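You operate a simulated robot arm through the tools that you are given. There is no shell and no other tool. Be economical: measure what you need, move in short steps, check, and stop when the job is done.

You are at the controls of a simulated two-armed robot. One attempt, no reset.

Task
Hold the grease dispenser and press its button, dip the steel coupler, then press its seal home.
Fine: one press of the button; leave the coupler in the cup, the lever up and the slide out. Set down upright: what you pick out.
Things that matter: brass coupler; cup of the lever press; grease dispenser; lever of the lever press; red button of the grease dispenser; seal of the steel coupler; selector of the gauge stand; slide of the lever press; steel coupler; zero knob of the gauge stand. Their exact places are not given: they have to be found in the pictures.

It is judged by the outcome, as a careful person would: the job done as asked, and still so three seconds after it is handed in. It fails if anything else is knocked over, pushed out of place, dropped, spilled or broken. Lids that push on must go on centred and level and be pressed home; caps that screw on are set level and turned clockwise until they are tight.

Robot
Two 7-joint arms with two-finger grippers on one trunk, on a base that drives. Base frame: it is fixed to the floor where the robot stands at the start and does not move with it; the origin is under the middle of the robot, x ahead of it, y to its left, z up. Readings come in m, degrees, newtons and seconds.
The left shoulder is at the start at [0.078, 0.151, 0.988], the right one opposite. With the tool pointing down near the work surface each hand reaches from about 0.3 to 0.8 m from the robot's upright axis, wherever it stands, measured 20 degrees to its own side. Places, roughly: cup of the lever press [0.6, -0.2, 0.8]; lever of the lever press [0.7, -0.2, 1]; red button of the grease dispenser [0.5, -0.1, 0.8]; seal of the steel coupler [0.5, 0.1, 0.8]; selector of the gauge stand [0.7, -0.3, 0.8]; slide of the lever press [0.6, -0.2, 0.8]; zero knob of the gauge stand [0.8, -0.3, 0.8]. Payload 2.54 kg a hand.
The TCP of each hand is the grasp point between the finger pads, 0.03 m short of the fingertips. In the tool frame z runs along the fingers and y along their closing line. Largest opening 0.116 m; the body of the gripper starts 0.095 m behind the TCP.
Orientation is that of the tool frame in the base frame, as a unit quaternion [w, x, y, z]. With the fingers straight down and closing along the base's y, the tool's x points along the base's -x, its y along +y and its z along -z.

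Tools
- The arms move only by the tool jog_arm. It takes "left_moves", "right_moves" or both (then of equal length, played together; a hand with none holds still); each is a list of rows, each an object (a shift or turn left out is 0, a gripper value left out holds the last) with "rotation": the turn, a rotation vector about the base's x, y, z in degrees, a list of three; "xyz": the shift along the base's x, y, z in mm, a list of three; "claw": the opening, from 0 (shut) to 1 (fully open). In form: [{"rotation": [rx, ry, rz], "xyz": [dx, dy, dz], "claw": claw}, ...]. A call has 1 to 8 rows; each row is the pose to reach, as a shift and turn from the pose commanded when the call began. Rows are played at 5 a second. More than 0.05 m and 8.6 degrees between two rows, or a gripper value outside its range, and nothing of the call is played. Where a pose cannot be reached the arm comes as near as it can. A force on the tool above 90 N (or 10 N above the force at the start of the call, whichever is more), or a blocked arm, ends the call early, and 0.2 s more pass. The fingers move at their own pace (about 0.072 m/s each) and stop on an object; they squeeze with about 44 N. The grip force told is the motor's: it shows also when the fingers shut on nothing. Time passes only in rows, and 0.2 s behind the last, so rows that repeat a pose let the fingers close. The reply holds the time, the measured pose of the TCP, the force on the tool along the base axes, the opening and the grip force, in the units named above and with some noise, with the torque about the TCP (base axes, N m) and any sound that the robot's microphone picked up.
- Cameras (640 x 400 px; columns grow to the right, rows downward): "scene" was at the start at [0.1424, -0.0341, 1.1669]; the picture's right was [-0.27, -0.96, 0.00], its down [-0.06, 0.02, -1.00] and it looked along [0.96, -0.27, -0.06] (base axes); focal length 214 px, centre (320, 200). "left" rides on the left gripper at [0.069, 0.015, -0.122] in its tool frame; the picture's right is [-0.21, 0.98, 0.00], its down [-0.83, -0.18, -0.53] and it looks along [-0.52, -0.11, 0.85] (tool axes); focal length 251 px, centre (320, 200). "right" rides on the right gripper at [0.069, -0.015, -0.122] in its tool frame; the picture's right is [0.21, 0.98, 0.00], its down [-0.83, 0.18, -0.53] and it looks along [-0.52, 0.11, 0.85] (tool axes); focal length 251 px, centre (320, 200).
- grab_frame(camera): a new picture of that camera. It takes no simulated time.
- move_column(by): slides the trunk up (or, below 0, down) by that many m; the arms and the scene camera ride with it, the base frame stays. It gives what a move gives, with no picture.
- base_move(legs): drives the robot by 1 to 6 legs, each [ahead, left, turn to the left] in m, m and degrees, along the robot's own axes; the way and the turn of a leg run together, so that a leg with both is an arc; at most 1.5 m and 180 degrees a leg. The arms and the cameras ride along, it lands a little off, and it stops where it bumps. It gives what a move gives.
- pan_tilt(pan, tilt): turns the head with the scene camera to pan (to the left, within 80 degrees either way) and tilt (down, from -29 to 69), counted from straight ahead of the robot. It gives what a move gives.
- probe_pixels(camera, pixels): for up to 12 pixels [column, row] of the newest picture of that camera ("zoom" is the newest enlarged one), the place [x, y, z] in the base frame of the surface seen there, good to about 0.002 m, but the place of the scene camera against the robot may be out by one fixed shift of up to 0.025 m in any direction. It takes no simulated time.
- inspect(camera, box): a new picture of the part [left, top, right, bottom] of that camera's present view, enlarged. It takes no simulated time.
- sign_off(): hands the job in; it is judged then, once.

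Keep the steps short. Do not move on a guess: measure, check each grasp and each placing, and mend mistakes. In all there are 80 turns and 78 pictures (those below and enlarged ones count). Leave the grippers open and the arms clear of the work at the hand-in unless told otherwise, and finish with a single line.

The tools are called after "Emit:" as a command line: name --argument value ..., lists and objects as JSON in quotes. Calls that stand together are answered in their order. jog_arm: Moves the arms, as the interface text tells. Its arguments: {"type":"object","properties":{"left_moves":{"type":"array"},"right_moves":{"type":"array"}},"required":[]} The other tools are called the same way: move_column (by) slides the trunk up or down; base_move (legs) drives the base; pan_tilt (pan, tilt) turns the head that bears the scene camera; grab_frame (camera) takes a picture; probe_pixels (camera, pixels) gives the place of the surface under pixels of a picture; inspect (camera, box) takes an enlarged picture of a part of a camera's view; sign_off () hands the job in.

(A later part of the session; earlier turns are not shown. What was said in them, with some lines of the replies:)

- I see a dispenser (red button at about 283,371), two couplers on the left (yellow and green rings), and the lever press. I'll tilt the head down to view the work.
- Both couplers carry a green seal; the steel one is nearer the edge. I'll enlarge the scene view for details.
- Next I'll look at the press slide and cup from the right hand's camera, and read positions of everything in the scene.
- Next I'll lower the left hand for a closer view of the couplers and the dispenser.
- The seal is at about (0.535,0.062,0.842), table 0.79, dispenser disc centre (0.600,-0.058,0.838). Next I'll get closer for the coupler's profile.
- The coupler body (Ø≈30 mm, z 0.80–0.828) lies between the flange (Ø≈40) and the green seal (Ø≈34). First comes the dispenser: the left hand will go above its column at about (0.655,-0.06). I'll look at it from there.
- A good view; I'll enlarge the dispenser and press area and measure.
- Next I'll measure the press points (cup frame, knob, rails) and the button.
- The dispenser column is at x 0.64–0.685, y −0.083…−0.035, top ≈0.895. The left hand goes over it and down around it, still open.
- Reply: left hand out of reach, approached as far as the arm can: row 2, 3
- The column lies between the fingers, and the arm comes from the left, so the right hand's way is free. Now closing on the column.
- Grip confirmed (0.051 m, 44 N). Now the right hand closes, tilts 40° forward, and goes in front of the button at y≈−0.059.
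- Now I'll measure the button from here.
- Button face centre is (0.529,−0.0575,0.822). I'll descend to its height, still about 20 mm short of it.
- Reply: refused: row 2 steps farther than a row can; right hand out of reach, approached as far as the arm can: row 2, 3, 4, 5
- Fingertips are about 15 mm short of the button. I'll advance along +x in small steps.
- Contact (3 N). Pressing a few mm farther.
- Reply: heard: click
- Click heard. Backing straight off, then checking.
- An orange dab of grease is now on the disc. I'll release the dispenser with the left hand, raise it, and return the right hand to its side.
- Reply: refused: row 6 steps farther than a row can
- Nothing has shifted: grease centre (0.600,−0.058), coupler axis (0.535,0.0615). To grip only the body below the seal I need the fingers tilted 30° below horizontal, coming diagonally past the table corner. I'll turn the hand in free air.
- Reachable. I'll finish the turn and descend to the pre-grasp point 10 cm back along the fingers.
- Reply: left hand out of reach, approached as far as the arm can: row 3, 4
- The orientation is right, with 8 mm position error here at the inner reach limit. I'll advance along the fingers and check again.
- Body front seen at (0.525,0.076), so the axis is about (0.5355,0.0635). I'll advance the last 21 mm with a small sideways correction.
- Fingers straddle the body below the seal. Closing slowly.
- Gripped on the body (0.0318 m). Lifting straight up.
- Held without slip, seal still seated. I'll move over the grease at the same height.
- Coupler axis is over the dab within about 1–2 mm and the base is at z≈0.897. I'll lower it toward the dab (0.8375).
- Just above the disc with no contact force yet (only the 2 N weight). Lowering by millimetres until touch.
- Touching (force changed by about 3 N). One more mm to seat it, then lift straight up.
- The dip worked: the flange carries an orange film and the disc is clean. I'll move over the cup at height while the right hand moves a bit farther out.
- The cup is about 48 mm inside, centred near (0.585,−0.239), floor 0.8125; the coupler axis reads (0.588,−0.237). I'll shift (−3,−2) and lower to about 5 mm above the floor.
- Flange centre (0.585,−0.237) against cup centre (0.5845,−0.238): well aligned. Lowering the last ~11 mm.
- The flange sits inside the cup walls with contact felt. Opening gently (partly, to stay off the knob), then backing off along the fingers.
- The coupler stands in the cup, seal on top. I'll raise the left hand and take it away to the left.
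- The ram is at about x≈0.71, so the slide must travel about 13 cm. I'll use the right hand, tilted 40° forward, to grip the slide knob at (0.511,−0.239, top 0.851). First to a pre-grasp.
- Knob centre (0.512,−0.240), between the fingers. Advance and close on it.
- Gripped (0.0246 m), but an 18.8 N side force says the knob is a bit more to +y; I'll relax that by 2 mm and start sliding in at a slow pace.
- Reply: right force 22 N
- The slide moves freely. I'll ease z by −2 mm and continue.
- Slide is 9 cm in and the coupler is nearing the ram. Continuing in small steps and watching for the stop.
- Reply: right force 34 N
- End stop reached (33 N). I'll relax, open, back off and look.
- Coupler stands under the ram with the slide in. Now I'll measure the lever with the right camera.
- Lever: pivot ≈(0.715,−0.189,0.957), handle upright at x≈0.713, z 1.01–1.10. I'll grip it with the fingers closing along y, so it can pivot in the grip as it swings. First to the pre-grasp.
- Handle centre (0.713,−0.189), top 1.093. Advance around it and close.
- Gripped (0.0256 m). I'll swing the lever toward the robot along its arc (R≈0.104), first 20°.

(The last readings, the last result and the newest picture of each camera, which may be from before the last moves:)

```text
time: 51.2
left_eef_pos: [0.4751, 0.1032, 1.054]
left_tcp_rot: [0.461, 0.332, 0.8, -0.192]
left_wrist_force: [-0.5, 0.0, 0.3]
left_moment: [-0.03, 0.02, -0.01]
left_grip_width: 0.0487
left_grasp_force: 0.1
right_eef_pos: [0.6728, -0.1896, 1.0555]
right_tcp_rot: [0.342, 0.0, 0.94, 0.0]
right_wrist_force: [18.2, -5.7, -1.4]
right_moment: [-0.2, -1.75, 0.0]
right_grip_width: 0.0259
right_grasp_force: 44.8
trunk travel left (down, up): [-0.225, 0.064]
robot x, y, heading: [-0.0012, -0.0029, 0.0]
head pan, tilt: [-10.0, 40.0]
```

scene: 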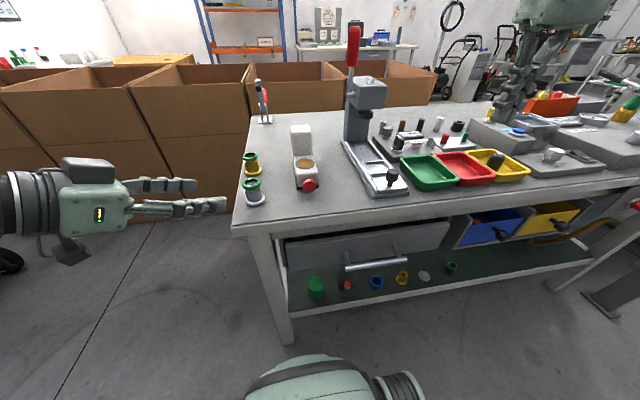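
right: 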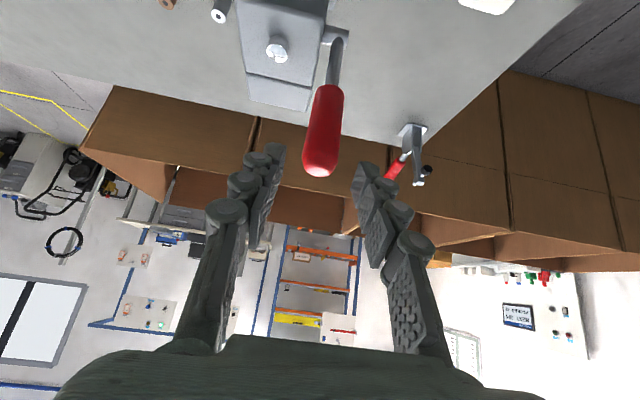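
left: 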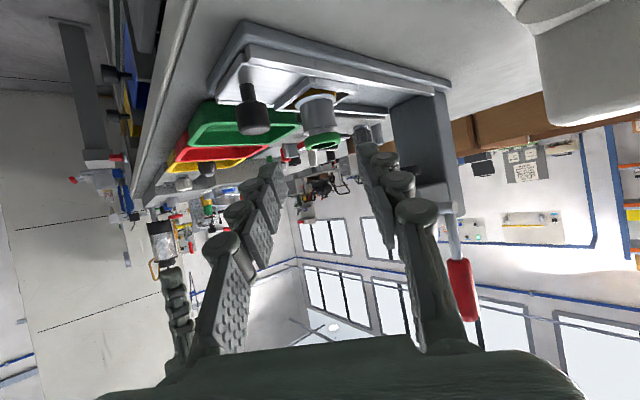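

The lever swings with about 18 N resistance. Continuing to 50°.

Emit:
jog_arm --right_moves '[{"xyz": [-8.4, 0, -3.5]}, {"xyz": [-16.4, 0, -7.6]}, {"xyz": [-24.1, 0, -12.5]}, {"xyz": [-31.2, 0, -18]}, {"xyz": [-37.9, 0, -24.2]}, {"xyz": [-44, 0, -30.8]}, {"xyz": [-44, 0, -30.8]}]'

Emit:
inspect --camera "scene" --box '[320, 20, 430, 205]'

```text
time: 52.8
left_eef_pos: [0.4778, 0.1042, 1.0527]
left_tcp_rot: [0.46, 0.33, 0.802, -0.191]
left_wrist_force: [-0.1, 0.5, 0.8]
left_moment: [0.02, 0.01, 0.02]
left_grip_width: 0.0488
left_grasp_force: 0.1
right_eef_pos: [0.6322, -0.1889, 1.0253]
right_tcp_rot: [0.341, 0.0, 0.94, 0.0]
right_wrist_force: [36.6, 2.3, -5.7]
right_moment: [0.07, -2.02, -0.06]
right_grip_width: 0.0258
right_grasp_force: 45.0
trunk travel left (down, up): [-0.225, 0.064]
robot x, y, heading: [0.0007, -0.0002, 0.0]
head pan, tilt: [-10.0, 40.0]
```

```text
2.16 times, centred on (375, 112) of scene
```

zoom: 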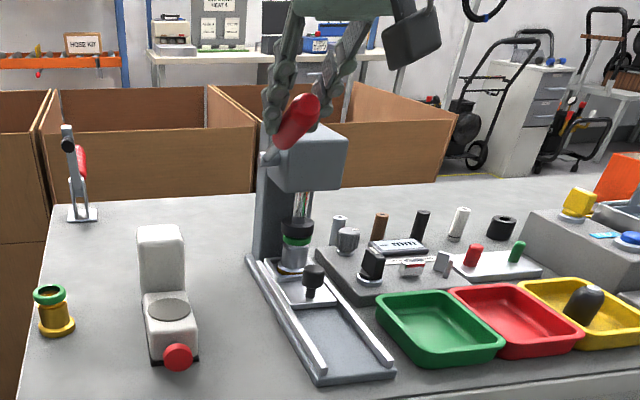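

The ram is close to the seal, and the inward pull shows the real radius is about 0.099. I'll continue along the corrected arc and watch the force.

Emit:
jog_arm --right_moves '[{"xyz": [-1, 0, -5]}, {"xyz": [-4.9, 0, -12]}, {"xyz": [-8.2, 0, -17]}, {"xyz": [-11.3, 0, -22.5]}, {"xyz": [-11.3, 0, -22.5]}]'

Emit:
inspect --camera "scene" --box '[330, 60, 420, 180]'

```text
time: 54.0
left_eef_pos: [0.4773, 0.1038, 1.0534]
left_tcp_rot: [0.461, 0.331, 0.8, -0.192]
left_wrist_force: [0.0, 0.4, 0.0]
left_moment: [0.0, 0.0, -0.02]
left_grip_width: 0.049
left_grasp_force: 0.0
right_eef_pos: [0.6192, -0.1905, 1.0064]
right_tcp_rot: [0.345, 0.0, 0.939, 0.0]
right_wrist_force: [33.6, 2.8, 3.8]
right_moment: [0.1, -2.08, -0.03]
right_grip_width: 0.0263
right_grasp_force: 45.2
trunk travel left (down, up): [-0.225, 0.064]
robot x, y, heading: [0.0016, 0.0016, -0.0]
head pan, tilt: [-10.0, 40.0]
```

```text
3.33 times, centred on (375, 120) of scene
```

zoom: 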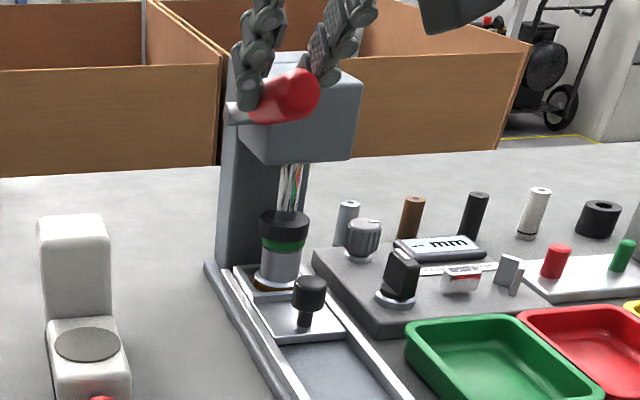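

The ram is on the seal. Pressing on, a few degrees at a time.

Emit:
jog_arm --right_moves '[{"xyz": [-1.6, 0, -3.1]}, {"xyz": [-3.1, 0, -6.2]}, {"xyz": [-4.5, 0, -9.5]}, {"xyz": [-5.7, 0, -12.7]}, {"xyz": [-5.7, 0, -12.7]}]'

```text
time: 55.2
left_eef_pos: [0.4766, 0.1045, 1.0537]
left_tcp_rot: [0.462, 0.33, 0.8, -0.192]
left_wrist_force: [-0.5, -0.3, -0.4]
left_moment: [0.01, -0.01, -0.01]
left_grip_width: 0.0486
left_grasp_force: 0.0
right_eef_pos: [0.6177, -0.1893, 0.9983]
right_tcp_rot: [0.349, 0.0, 0.937, 0.002]
right_wrist_force: [40.7, 3.6, 18.5]
right_moment: [0.1, -2.19, 0.02]
right_grip_width: 0.0261
right_grasp_force: 45.2
trunk travel left (down, up): [-0.225, 0.064]
robot x, y, heading: [-0.0, -0.0018, -0.1]
head pan, tilt: [-10.0, 40.0]
```

Emit:
jog_arm --right_moves '[{"xyz": [2, 0, -3]}, {"xyz": [1, 0, -6.6]}, {"xyz": [0, 0, -10]}, {"xyz": [-1, 0, -13.4]}, {"xyz": [-1, 0, -13.4]}]'

Emit:
inspect --camera "scene" --box '[340, 80, 410, 170]'

```text
time: 56.4
left_eef_pos: [0.4727, 0.1046, 1.0554]
left_tcp_rot: [0.463, 0.332, 0.799, -0.192]
left_wrist_force: [-0.9, 0.0, 0.0]
left_moment: [0.01, 0.03, -0.03]
left_grip_width: 0.0486
left_grasp_force: 0.1
right_eef_pos: [0.6157, -0.1905, 0.9964]
right_tcp_rot: [0.358, 0.001, 0.934, 0.0]
right_wrist_force: [30.4, -5.1, 53.5]
right_moment: [-0.09, -1.2, -0.08]
right_grip_width: 0.0257
right_grasp_force: 45.2
trunk travel left (down, up): [-0.225, 0.064]
robot x, y, heading: [-0.0001, -0.0007, -0.1]
head pan, tilt: [-10.0, 40.0]
```

```text
4.44 times, centred on (375, 125) of scene
```

zoom: 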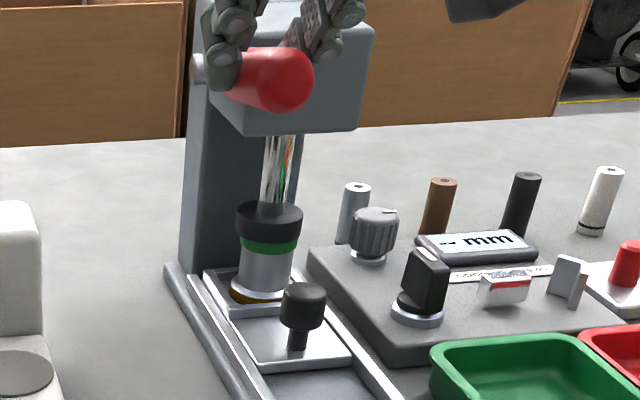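

Resistance climbs steeply (54 N) with little movement. A bit further, watching for seating.

Emit:
jog_arm --right_moves '[{"xyz": [0, 0, -3]}, {"xyz": [0, 0, -6]}, {"xyz": [0, 0, -9]}, {"xyz": [0, 0, -9]}, {"xyz": [0, 0, -9]}]'

```text
time: 57.6
left_eef_pos: [0.4713, 0.1044, 1.0565]
left_tcp_rot: [0.465, 0.331, 0.799, -0.19]
left_wrist_force: [0.1, 0.1, 0.5]
left_moment: [0.02, 0.02, 0.0]
left_grip_width: 0.0487
left_grasp_force: 0.0
right_eef_pos: [0.6141, -0.1898, 0.9942]
right_tcp_rot: [0.366, 0.0, 0.93, 0.0]
right_wrist_force: [18.7, -10.3, 72.4]
right_moment: [-0.36, -1.37, -0.1]
right_grip_width: 0.0259
right_grasp_force: 44.8
trunk travel left (down, up): [-0.225, 0.064]
robot x, y, heading: [0.0004, 0.0028, 0.1]
head pan, tilt: [-10.0, 40.0]
```

Emit:
inspect --camera "scene" --box '[350, 105, 400, 165]'

Emit:
jog_arm --right_moves '[{"xyz": [0, 0, -3]}, {"xyz": [0, 0, -6]}, {"xyz": [0, 0, -6]}, {"xyz": [0, 0, -6]}]'

```text
6.67 times, centred on (375, 135) of scene
```

zoom: 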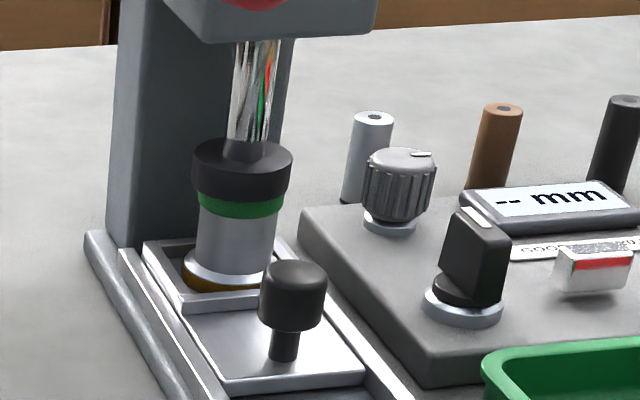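

```text
time: 58.6
left_eef_pos: [0.4698, 0.1047, 1.0591]
left_tcp_rot: [0.464, 0.332, 0.799, -0.191]
left_wrist_force: [-0.5, 0.9, -0.4]
left_moment: [0.01, 0.05, 0.04]
left_grip_width: 0.0487
left_grasp_force: 0.1
right_eef_pos: [0.6147, -0.189, 0.9888]
right_tcp_rot: [0.367, 0.001, 0.93, 0.0]
right_wrist_force: [14.6, -7.7, 73.1]
right_moment: [-0.19, -1.77, -0.16]
right_grip_width: 0.0259
right_grasp_force: 44.9
trunk travel left (down, up): [-0.225, 0.064]
robot x, y, heading: [-0.0013, -0.0008, 0.1]
head pan, tilt: [-10.0, 40.0]
```

At about 73 N the lever moved another 5 mm: the seal is being pressed in. Continuing.

Emit:
jog_arm --right_moves '[{"xyz": [0, 0, -3]}, {"xyz": [-1, 0, -6]}, {"xyz": [-1, 0, -6]}, {"xyz": [-1, 0, -6]}]'

```text
time: 59.6
left_eef_pos: [0.4691, 0.104, 1.057]
left_tcp_rot: [0.464, 0.332, 0.799, -0.191]
left_wrist_force: [0.3, 0.7, 0.0]
left_moment: [0.01, 0.02, -0.03]
left_grip_width: 0.0487
left_grasp_force: 0.1
right_eef_pos: [0.6116, -0.1888, 0.9785]
right_tcp_rot: [0.362, 0.001, 0.932, -0.001]
right_wrist_force: [10.5, -7.2, 64.2]
right_moment: [-0.13, -1.32, -0.1]
right_grip_width: 0.0257
right_grasp_force: 44.9
trunk travel left (down, up): [-0.225, 0.064]
robot x, y, heading: [0.0004, 0.0001, -0.2]
head pan, tilt: [-10.0, 40.0]
```

Emit:
jog_arm --right_moves '[{"xyz": [0, 0, -3]}, {"xyz": [0, 0, -6]}, {"xyz": [0, 0, -9]}, {"xyz": [0, 0, -9]}, {"xyz": [0, 0, -9]}]'

Emit:
inspect --camera "scene" --box '[350, 105, 400, 165]'

```text
time: 60.8
left_eef_pos: [0.4714, 0.1044, 1.0576]
left_tcp_rot: [0.464, 0.331, 0.799, -0.191]
left_wrist_force: [-0.6, -0.1, 0.9]
left_moment: [0.03, 0.01, -0.02]
left_grip_width: 0.0488
left_grasp_force: 0.0
right_eef_pos: [0.6106, -0.19, 0.9626]
right_tcp_rot: [0.353, 0.001, 0.936, -0.001]
right_wrist_force: [5.6, -5.3, 49.8]
right_moment: [0.02, -0.19, 0.05]
right_grip_width: 0.0245
right_grasp_force: 44.7
trunk travel left (down, up): [-0.225, 0.064]
robot x, y, heading: [-0.0007, -0.0029, 0.1]
head pan, tilt: [-10.0, 40.0]
```

```text
6.67 times, centred on (375, 135) of scene
```

zoom: 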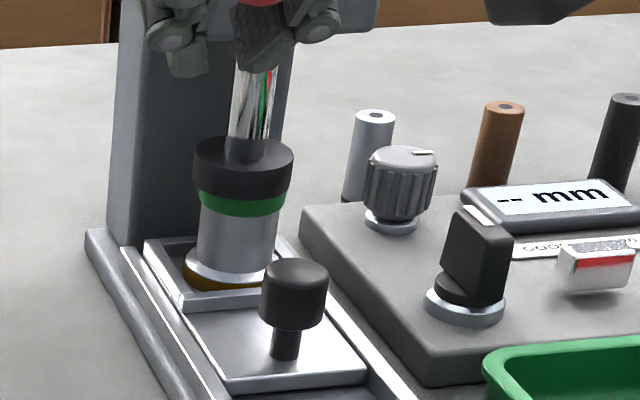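

The ram didn't sink: the fingers may be slipping on the handle. I'll check with the right camera.

Emit:
grab_frame --camera "right"

Emit:
inspect --camera "scene" --box '[330, 40, 430, 170]'

```text
10 pictures are left
```

right: 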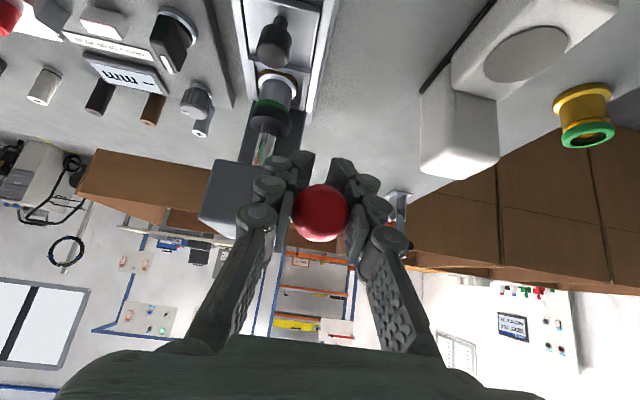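

```text
3.08 times, centred on (380, 105) of scene
```

zoom: 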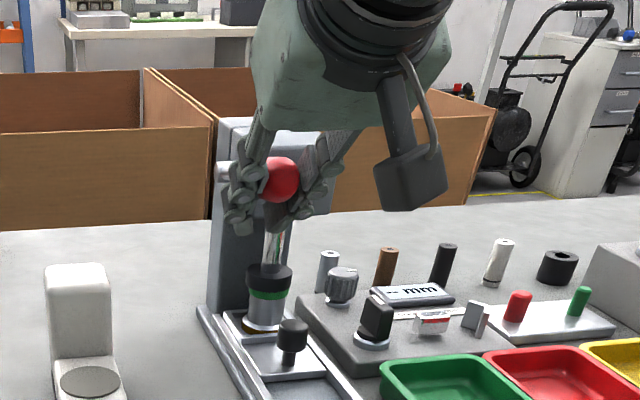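

Emit:
probe_pixels --camera "right" --pixels '[[320, 212], [320, 190], [320, 238], [298, 212], [344, 212], [264, 125], [270, 102], [275, 88]]'

```text
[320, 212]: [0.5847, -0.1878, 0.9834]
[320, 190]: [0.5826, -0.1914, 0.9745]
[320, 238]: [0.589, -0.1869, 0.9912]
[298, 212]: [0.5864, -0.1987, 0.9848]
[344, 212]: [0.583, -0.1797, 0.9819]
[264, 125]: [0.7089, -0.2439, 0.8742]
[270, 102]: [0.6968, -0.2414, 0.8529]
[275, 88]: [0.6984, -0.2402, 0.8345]
```

The handle has slid up in the pads (lever now ≈80° down), so friction limits the push. I'll open the fingers a little, lift the hand clear above the handle, and see whether the lever stays down.

Emit:
jog_arm --right_moves '[{"claw": 0.4}, {"claw": 0.4}, {"claw": 0.4, "xyz": [-6, 0, 18]}, {"xyz": [-15, 0, 45]}, {"xyz": [-25, 0, 75]}, {"xyz": [-25, 0, 75]}]'

Emit:
inspect --camera "scene" --box '[330, 20, 430, 165]'

```text
time: 62.2
left_eef_pos: [0.4743, 0.104, 1.0555]
left_tcp_rot: [0.462, 0.331, 0.801, -0.19]
left_wrist_force: [-0.4, -0.1, -0.1]
left_moment: [0.0, 0.01, -0.01]
left_grip_width: 0.0488
left_grasp_force: 0.0
right_eef_pos: [0.5842, -0.1896, 1.0243]
right_tcp_rot: [0.342, 0.0, 0.94, -0.001]
right_wrist_force: [0.4, 0.0, -0.3]
right_moment: [0.03, 0.0, 0.0]
right_grip_width: 0.0463
right_grasp_force: 0.1
trunk travel left (down, up): [-0.225, 0.064]
robot x, y, heading: [-0.0015, 0.0006, -0.0]
head pan, tilt: [-10.0, 40.0]
```

```text
2.76 times, centred on (380, 92) of scene
```

zoom: 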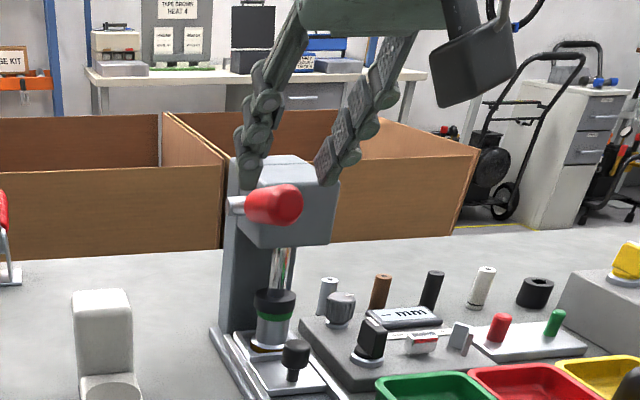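

The lever stays down by itself. I'll now press it from above with the closed fingers. First measuring the handle.

Emit:
probe_pixels --camera "zoom" --pixels '[[288, 203], [275, 188], [262, 190], [255, 205], [288, 188], [275, 303], [275, 317]]'

Emit:
jog_arm --right_moves '[{"claw": 0}, {"claw": 0}, {"claw": 0}]'

Emit:
grab_frame --camera "right"

```text
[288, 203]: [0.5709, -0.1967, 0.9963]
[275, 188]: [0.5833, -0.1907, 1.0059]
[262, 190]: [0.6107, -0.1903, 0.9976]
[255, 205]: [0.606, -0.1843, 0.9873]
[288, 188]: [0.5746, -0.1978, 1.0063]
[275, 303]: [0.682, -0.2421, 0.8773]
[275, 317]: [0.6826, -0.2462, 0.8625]
```

```text
time: 63.0
left_eef_pos: [0.4737, 0.1041, 1.0554]
left_tcp_rot: [0.462, 0.331, 0.8, -0.191]
left_wrist_force: [-0.2, -0.4, -0.4]
left_moment: [0.0, -0.05, -0.02]
left_grip_width: 0.0489
left_grasp_force: 0.1
right_eef_pos: [0.5844, -0.1884, 1.0243]
right_tcp_rot: [0.342, 0.0, 0.94, 0.0]
right_wrist_force: [-0.3, 0.2, 0.4]
right_moment: [0.02, -0.03, 0.01]
right_grip_width: 0.0001
right_grasp_force: 28.7
trunk travel left (down, up): [-0.225, 0.064]
robot x, y, heading: [-0.0007, 0.0009, -0.1]
head pan, tilt: [-10.0, 40.0]
```

```text
7 pictures are left
```

right: 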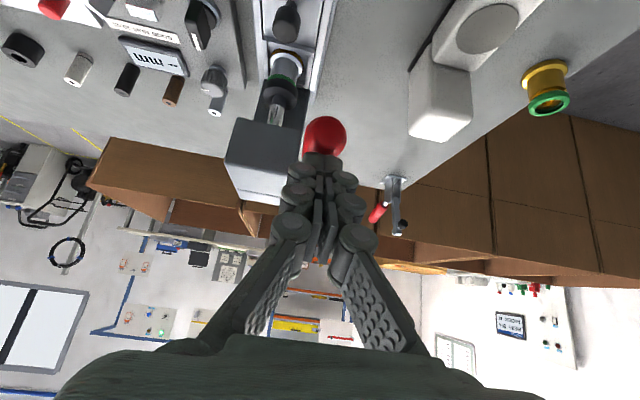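

The fingertips are just above the handle end (contact at R≈0.115). Pressing down in small steps.

Emit:
jog_arm --right_moves '[{"xyz": [0, -1, -5]}, {"xyz": [0, -1, -10]}, {"xyz": [0, -1, -15]}, {"xyz": [0, -1, -19]}, {"xyz": [0, -1, -22]}, {"xyz": [0, -1, -22]}]'

```text
time: 64.4
left_eef_pos: [0.4694, 0.1037, 1.0583]
left_tcp_rot: [0.464, 0.332, 0.799, -0.191]
left_wrist_force: [-0.5, 0.2, 0.5]
left_moment: [0.03, 0.01, 0.01]
left_grip_width: 0.0488
left_grasp_force: 0.1
right_eef_pos: [0.5826, -0.1889, 1.0171]
right_tcp_rot: [0.356, 0.001, 0.935, 0.001]
right_wrist_force: [-12.3, -11.0, 60.5]
right_moment: [-0.33, -0.26, 0.15]
right_grip_width: 0.006
right_grasp_force: 28.4
trunk travel left (down, up): [-0.225, 0.064]
robot x, y, heading: [0.0022, 0.0038, 0.1]
head pan, tilt: [-10.0, 40.0]
```

Emit:
jog_arm --right_moves '[{"xyz": [0, 0, -3]}, {"xyz": [0, 0, -6]}, {"xyz": [0, 0, -9]}, {"xyz": [0, 0, -12]}, {"xyz": [0, 0, -12]}, {"xyz": [0, 0, -12]}]'

```text
time: 65.4
left_eef_pos: [0.4731, 0.1048, 1.055]
left_tcp_rot: [0.463, 0.332, 0.799, -0.192]
left_wrist_force: [-0.1, 0.5, -0.3]
left_moment: [-0.02, 0.01, -0.07]
left_grip_width: 0.0487
left_grasp_force: 0.1
right_eef_pos: [0.5893, -0.1884, 1.0203]
right_tcp_rot: [0.371, 0.0, 0.929, 0.003]
right_wrist_force: [-6.5, -1.7, 36.8]
right_moment: [-0.09, -0.23, 0.03]
right_grip_width: 0.0062
right_grasp_force: 28.7
trunk travel left (down, up): [-0.225, 0.064]
robot x, y, heading: [-0.0011, -0.0032, -0.1]
head pan, tilt: [-10.0, 40.0]
stopped in row 5 (right hand): the force on the tool passed its limit at 91 N (the readings are from after the stop); the commanded pose is now the measured one
```

Stopped at the 91 N limit without more travel. I'll take one close look at the seal under the ram to judge.

Emit:
inspect --camera "scene" --box '[350, 105, 400, 165]'

Emit:
probe_pixels --camera "zoom" --pixels '[[242, 150], [242, 185], [242, 200], [242, 205], [242, 209], [242, 212], [242, 218], [242, 225], [240, 250], [240, 260], [240, 268], [240, 275]]'

```text
6.67 times, centred on (375, 135) of scene
```

zoom: 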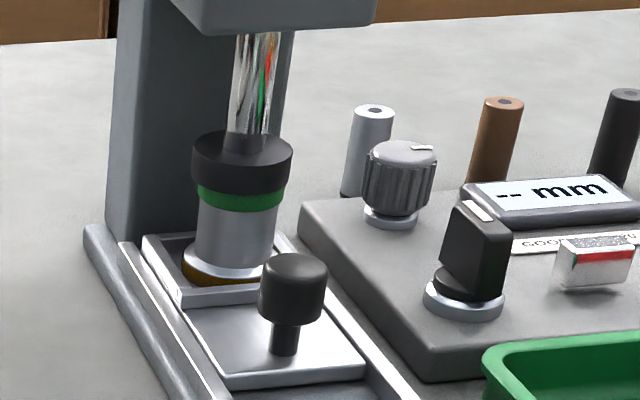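

```text
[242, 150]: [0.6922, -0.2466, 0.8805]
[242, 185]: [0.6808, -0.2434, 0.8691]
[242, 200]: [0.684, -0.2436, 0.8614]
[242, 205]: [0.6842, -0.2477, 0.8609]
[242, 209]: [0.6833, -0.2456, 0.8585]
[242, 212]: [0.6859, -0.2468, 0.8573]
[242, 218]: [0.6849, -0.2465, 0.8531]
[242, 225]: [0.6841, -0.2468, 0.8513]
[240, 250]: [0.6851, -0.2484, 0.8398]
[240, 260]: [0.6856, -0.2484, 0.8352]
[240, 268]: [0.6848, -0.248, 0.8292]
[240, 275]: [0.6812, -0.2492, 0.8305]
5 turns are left
```

Only 5 turns remain, so calls are grouped from here. The seal now sits directly on the body (its bottom edge is about 36 mm above the base; originally 41) and the lever is at a hard stop. Next: go round under the handle end, push the lever back up along its arc, and look.

Emit:
jog_arm --right_moves '[{"xyz": [-40, 0, 0], "claw": 0}, {"xyz": [-49, 0, -45]}, {"xyz": [-15, 0, -56.5]}, {"xyz": [0, 0, -15.7]}, {"xyz": [24, 0, 19]}, {"xyz": [51, 0, 42]}, {"xyz": [83, 0, 51]}, {"xyz": [89, 0, 51]}]'

Emit:
inspect --camera "scene" --box '[330, 20, 430, 170]'

Emit:
inspect --camera "scene" --box '[350, 105, 400, 165]'

```text
time: 67.2
left_eef_pos: [0.4715, 0.1032, 1.0559]
left_tcp_rot: [0.462, 0.332, 0.799, -0.192]
left_wrist_force: [-0.5, -0.2, 0.0]
left_moment: [0.0, -0.01, 0.02]
left_grip_width: 0.049
left_grasp_force: 0.1
right_eef_pos: [0.6756, -0.1903, 1.0614]
right_tcp_rot: [0.359, 0.0, 0.934, 0.0]
right_wrist_force: [-26.5, 0.5, -3.9]
right_moment: [0.12, 0.41, 0.02]
right_grip_width: 0.0059
right_grasp_force: 28.7
trunk travel left (down, up): [-0.225, 0.064]
robot x, y, heading: [0.001, -0.0009, -0.2]
head pan, tilt: [-10.0, 40.0]
```

```text
2.67 times, centred on (380, 95) of scene
```

zoom: 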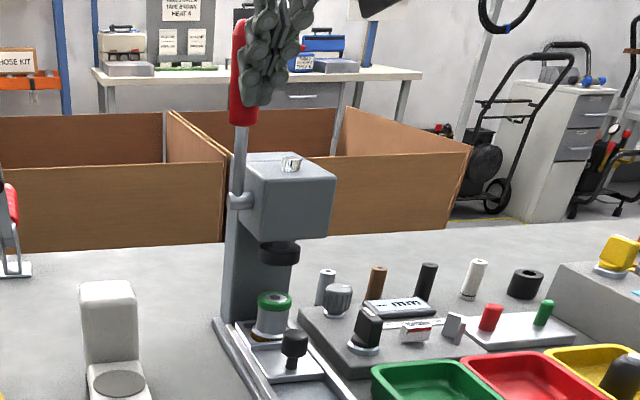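

```text
6.67 times, centred on (375, 135) of scene
4 turns are left
```

zoom: 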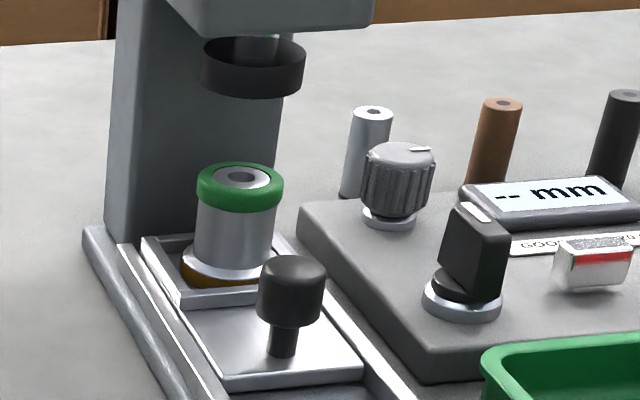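

The lever is up and the seal now sits level and flush with the coupler top: it's home. Next the right hand leaves the lever, goes down to the slide knob (0.650,−0.239) and grips it.

Emit:
jog_arm --right_moves '[{"xyz": [-48, -6, 0]}, {"xyz": [-88, -21, -25], "claw": 0.45}, {"xyz": [-108, -41, -65], "claw": 0.45}, {"xyz": [-110, -50, -110]}, {"xyz": [-99, -50, -155]}, {"xyz": [-69, -50, -190]}, {"xyz": [-38, -50, -221]}, {"xyz": [-38, -50, -221]}]'

Emit:
jog_arm --right_moves '[{"claw": 0}, {"claw": 0}, {"claw": 0}]'

Emit:
grab_frame --camera "right"

```text
time: 69.0
left_eef_pos: [0.4731, 0.1029, 1.0548]
left_tcp_rot: [0.462, 0.331, 0.8, -0.191]
left_wrist_force: [0.2, -0.3, -0.2]
left_moment: [0.02, 0.0, -0.02]
left_grip_width: 0.0486
left_grasp_force: 0.0
right_eef_pos: [0.6412, -0.2405, 0.841]
right_tcp_rot: [0.362, 0.0, 0.932, 0.002]
right_wrist_force: [-0.8, -1.3, 5.1]
right_moment: [-0.06, 0.0, 0.01]
right_grip_width: 0.0529
right_grasp_force: 0.8
trunk travel left (down, up): [-0.225, 0.064]
robot x, y, heading: [0.0012, -0.0005, 0.1]
head pan, tilt: [-10.0, 40.0]
```

```text
time: 69.8
left_eef_pos: [0.473, 0.1042, 1.0551]
left_tcp_rot: [0.463, 0.331, 0.8, -0.192]
left_wrist_force: [-0.1, 0.3, 0.5]
left_moment: [-0.03, 0.0, 0.04]
left_grip_width: 0.0484
left_grasp_force: 0.0
right_eef_pos: [0.641, -0.2384, 0.8421]
right_tcp_rot: [0.362, -0.001, 0.932, 0.002]
right_wrist_force: [1.9, 4.9, 8.8]
right_moment: [0.06, -0.43, 0.05]
right_grip_width: 0.0242
right_grasp_force: 44.7
trunk travel left (down, up): [-0.225, 0.064]
robot x, y, heading: [0.0013, 0.0012, 0.0]
head pan, tilt: [-10.0, 40.0]
```

```text
3 pictures are left
3 turns are left
```

right: 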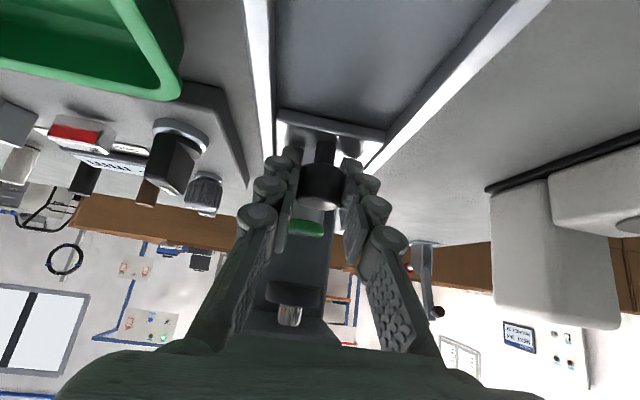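

Knob gripped (0.0242 m). I'll pull the slide out smoothly, about 138 mm, and look.

Emit:
jog_arm --right_moves '[{"xyz": [-6, 0, 2]}, {"xyz": [-18, 0, 3]}, {"xyz": [-34, 0, 4]}, {"xyz": [-50, 0, 4]}, {"xyz": [-66, 0, 4]}, {"xyz": [-80, 0, 4]}, {"xyz": [-88, 0, 4]}, {"xyz": [-92, 0, 4]}]'

Emit:
jog_arm --right_moves '[{"xyz": [-6, 0, 0]}, {"xyz": [-16, 0, 0]}, {"xyz": [-27, 0, 0]}, {"xyz": [-36, 0, 0]}, {"xyz": [-42, 0, 0]}, {"xyz": [-46, 0, 0]}, {"xyz": [-48, 0, 0]}, {"xyz": [-48, 0, 0]}]'

Emit:
inspect --camera "scene" --box '[320, 20, 430, 205]'

```text
time: 71.6
left_eef_pos: [0.4758, 0.1027, 1.0535]
left_tcp_rot: [0.462, 0.33, 0.801, -0.191]
left_wrist_force: [-0.6, 0.3, -0.9]
left_moment: [0.01, 0.01, 0.0]
left_grip_width: 0.0486
left_grasp_force: 0.0
right_eef_pos: [0.5492, -0.238, 0.8403]
right_tcp_rot: [0.358, 0.002, 0.934, 0.0]
right_wrist_force: [0.2, 6.8, -17.9]
right_moment: [0.01, 0.56, -0.06]
right_grip_width: 0.0243
right_grasp_force: 45.0
trunk travel left (down, up): [-0.225, 0.064]
robot x, y, heading: [0.0021, 0.0002, 0.0]
head pan, tilt: [-10.0, 40.0]
```

```text
time: 73.4
left_eef_pos: [0.4768, 0.1033, 1.0528]
left_tcp_rot: [0.461, 0.331, 0.801, -0.192]
left_wrist_force: [-0.7, -0.3, 0.5]
left_moment: [-0.02, -0.01, -0.02]
left_grip_width: 0.0484
left_grasp_force: 0.1
right_eef_pos: [0.506, -0.24, 0.8458]
right_tcp_rot: [0.364, 0.001, 0.931, -0.001]
right_wrist_force: [38.8, 1.1, -3.8]
right_moment: [-0.02, -0.9, 0.03]
right_grip_width: 0.0246
right_grasp_force: 45.4
trunk travel left (down, up): [-0.225, 0.064]
robot x, y, heading: [0.0007, -0.0032, 0.0]
head pan, tilt: [-10.0, 40.0]
```

```text
2.16 times, centred on (375, 112) of scene
2 turns are left
```

zoom: 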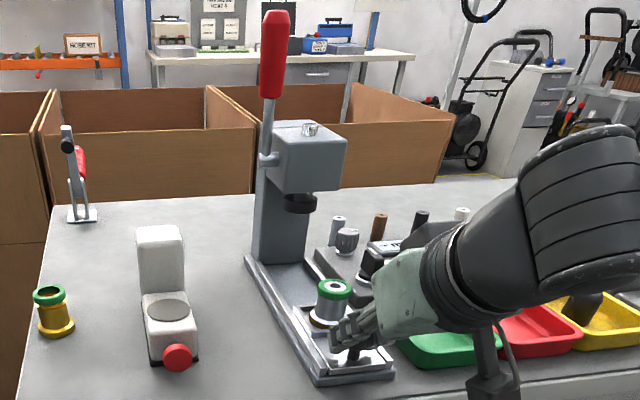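

The slide is out at its stop, the coupler stands in the cup, and the lever is up. I'll relax, release the knob, back off, open both grippers and take a last look.

Emit:
jog_arm --right_moves '[{"xyz": [4, 0, 0]}, {"xyz": [4, 0, 0], "claw": 0.4}, {"xyz": [4, 0, 0], "claw": 0.4}, {"xyz": [-8, 0, 12], "claw": 0.4}, {"xyz": [-35, 0, 42], "claw": 0.4}, {"xyz": [-55, 0, 85], "claw": 0.4}, {"xyz": [-70, 0, 125], "claw": 1}, {"xyz": [-75, -20, 155], "claw": 1}]' --left_moves '[{"claw": 1}, {"claw": 1}, {"claw": 1}, {"claw": 1}, {"claw": 1}, {"claw": 1}, {"claw": 1}, {"claw": 1}]'

Emit:
jog_arm --right_moves '[{"xyz": [0, -30, 10], "claw": 1}, {"xyz": [0, -60, 20], "claw": 1}, {"xyz": [0, -60, 20], "claw": 1}]'

Emit:
inspect --camera "scene" --box '[220, 20, 440, 215]'

```text
time: 75.2
left_eef_pos: [0.4755, 0.1032, 1.0541]
left_tcp_rot: [0.461, 0.332, 0.8, -0.191]
left_wrist_force: [0.3, 0.3, 0.4]
left_moment: [-0.02, 0.01, -0.01]
left_grip_width: 0.1159
left_grasp_force: 0.0
right_eef_pos: [0.4267, -0.2607, 0.9989]
right_tcp_rot: [0.361, 0.0, 0.933, 0.002]
right_wrist_force: [-0.2, -1.0, 0.7]
right_moment: [0.0, -0.03, -0.01]
right_grip_width: 0.1155
right_grasp_force: 0.0
right hand out of reach, approached as far as the arm can: row 5, 6
trunk travel left (down, up): [-0.225, 0.064]
robot x, y, heading: [-0.0019, -0.0011, 0.0]
head pan, tilt: [-10.0, 40.0]
```

```text
time: 76.0
left_eef_pos: [0.4745, 0.1026, 1.056]
left_tcp_rot: [0.462, 0.331, 0.8, -0.191]
left_wrist_force: [0.1, -0.2, -0.2]
left_moment: [0.01, 0.01, -0.01]
left_grip_width: 0.1162
left_grasp_force: 0.1
right_eef_pos: [0.4241, -0.3201, 1.017]
right_tcp_rot: [0.36, 0.001, 0.933, 0.001]
right_wrist_force: [0.1, 0.3, 0.6]
right_moment: [-0.04, -0.02, -0.01]
right_grip_width: 0.116
right_grasp_force: 0.0
trunk travel left (down, up): [-0.225, 0.064]
robot x, y, heading: [-0.0044, -0.0012, 0.2]
head pan, tilt: [-10.0, 40.0]
```

```text
2.05 times, centred on (330, 118) of scene
1 turns are left
```

zoom: 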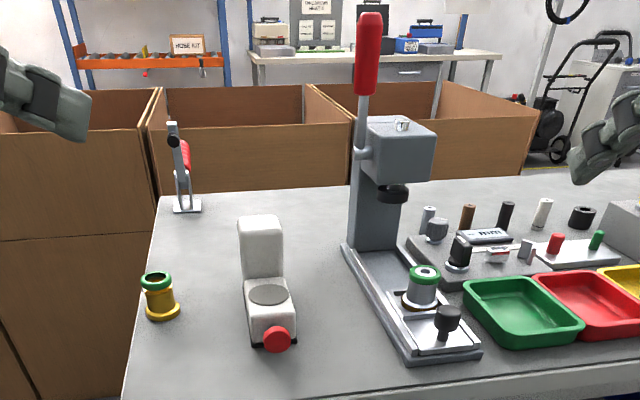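

The coupler stands upright in the cup with its seal flush, the lever is up, the slide is out, and the arms are clear and open. Handing in.

Emit:
sign_off

```text
The job is handed in.
```

Job handed in: I pressed the grease button once (one click), dipped the steel coupler base-down, and pressed its seal flush; it stands upright in the cup with the lever up and the slide out.
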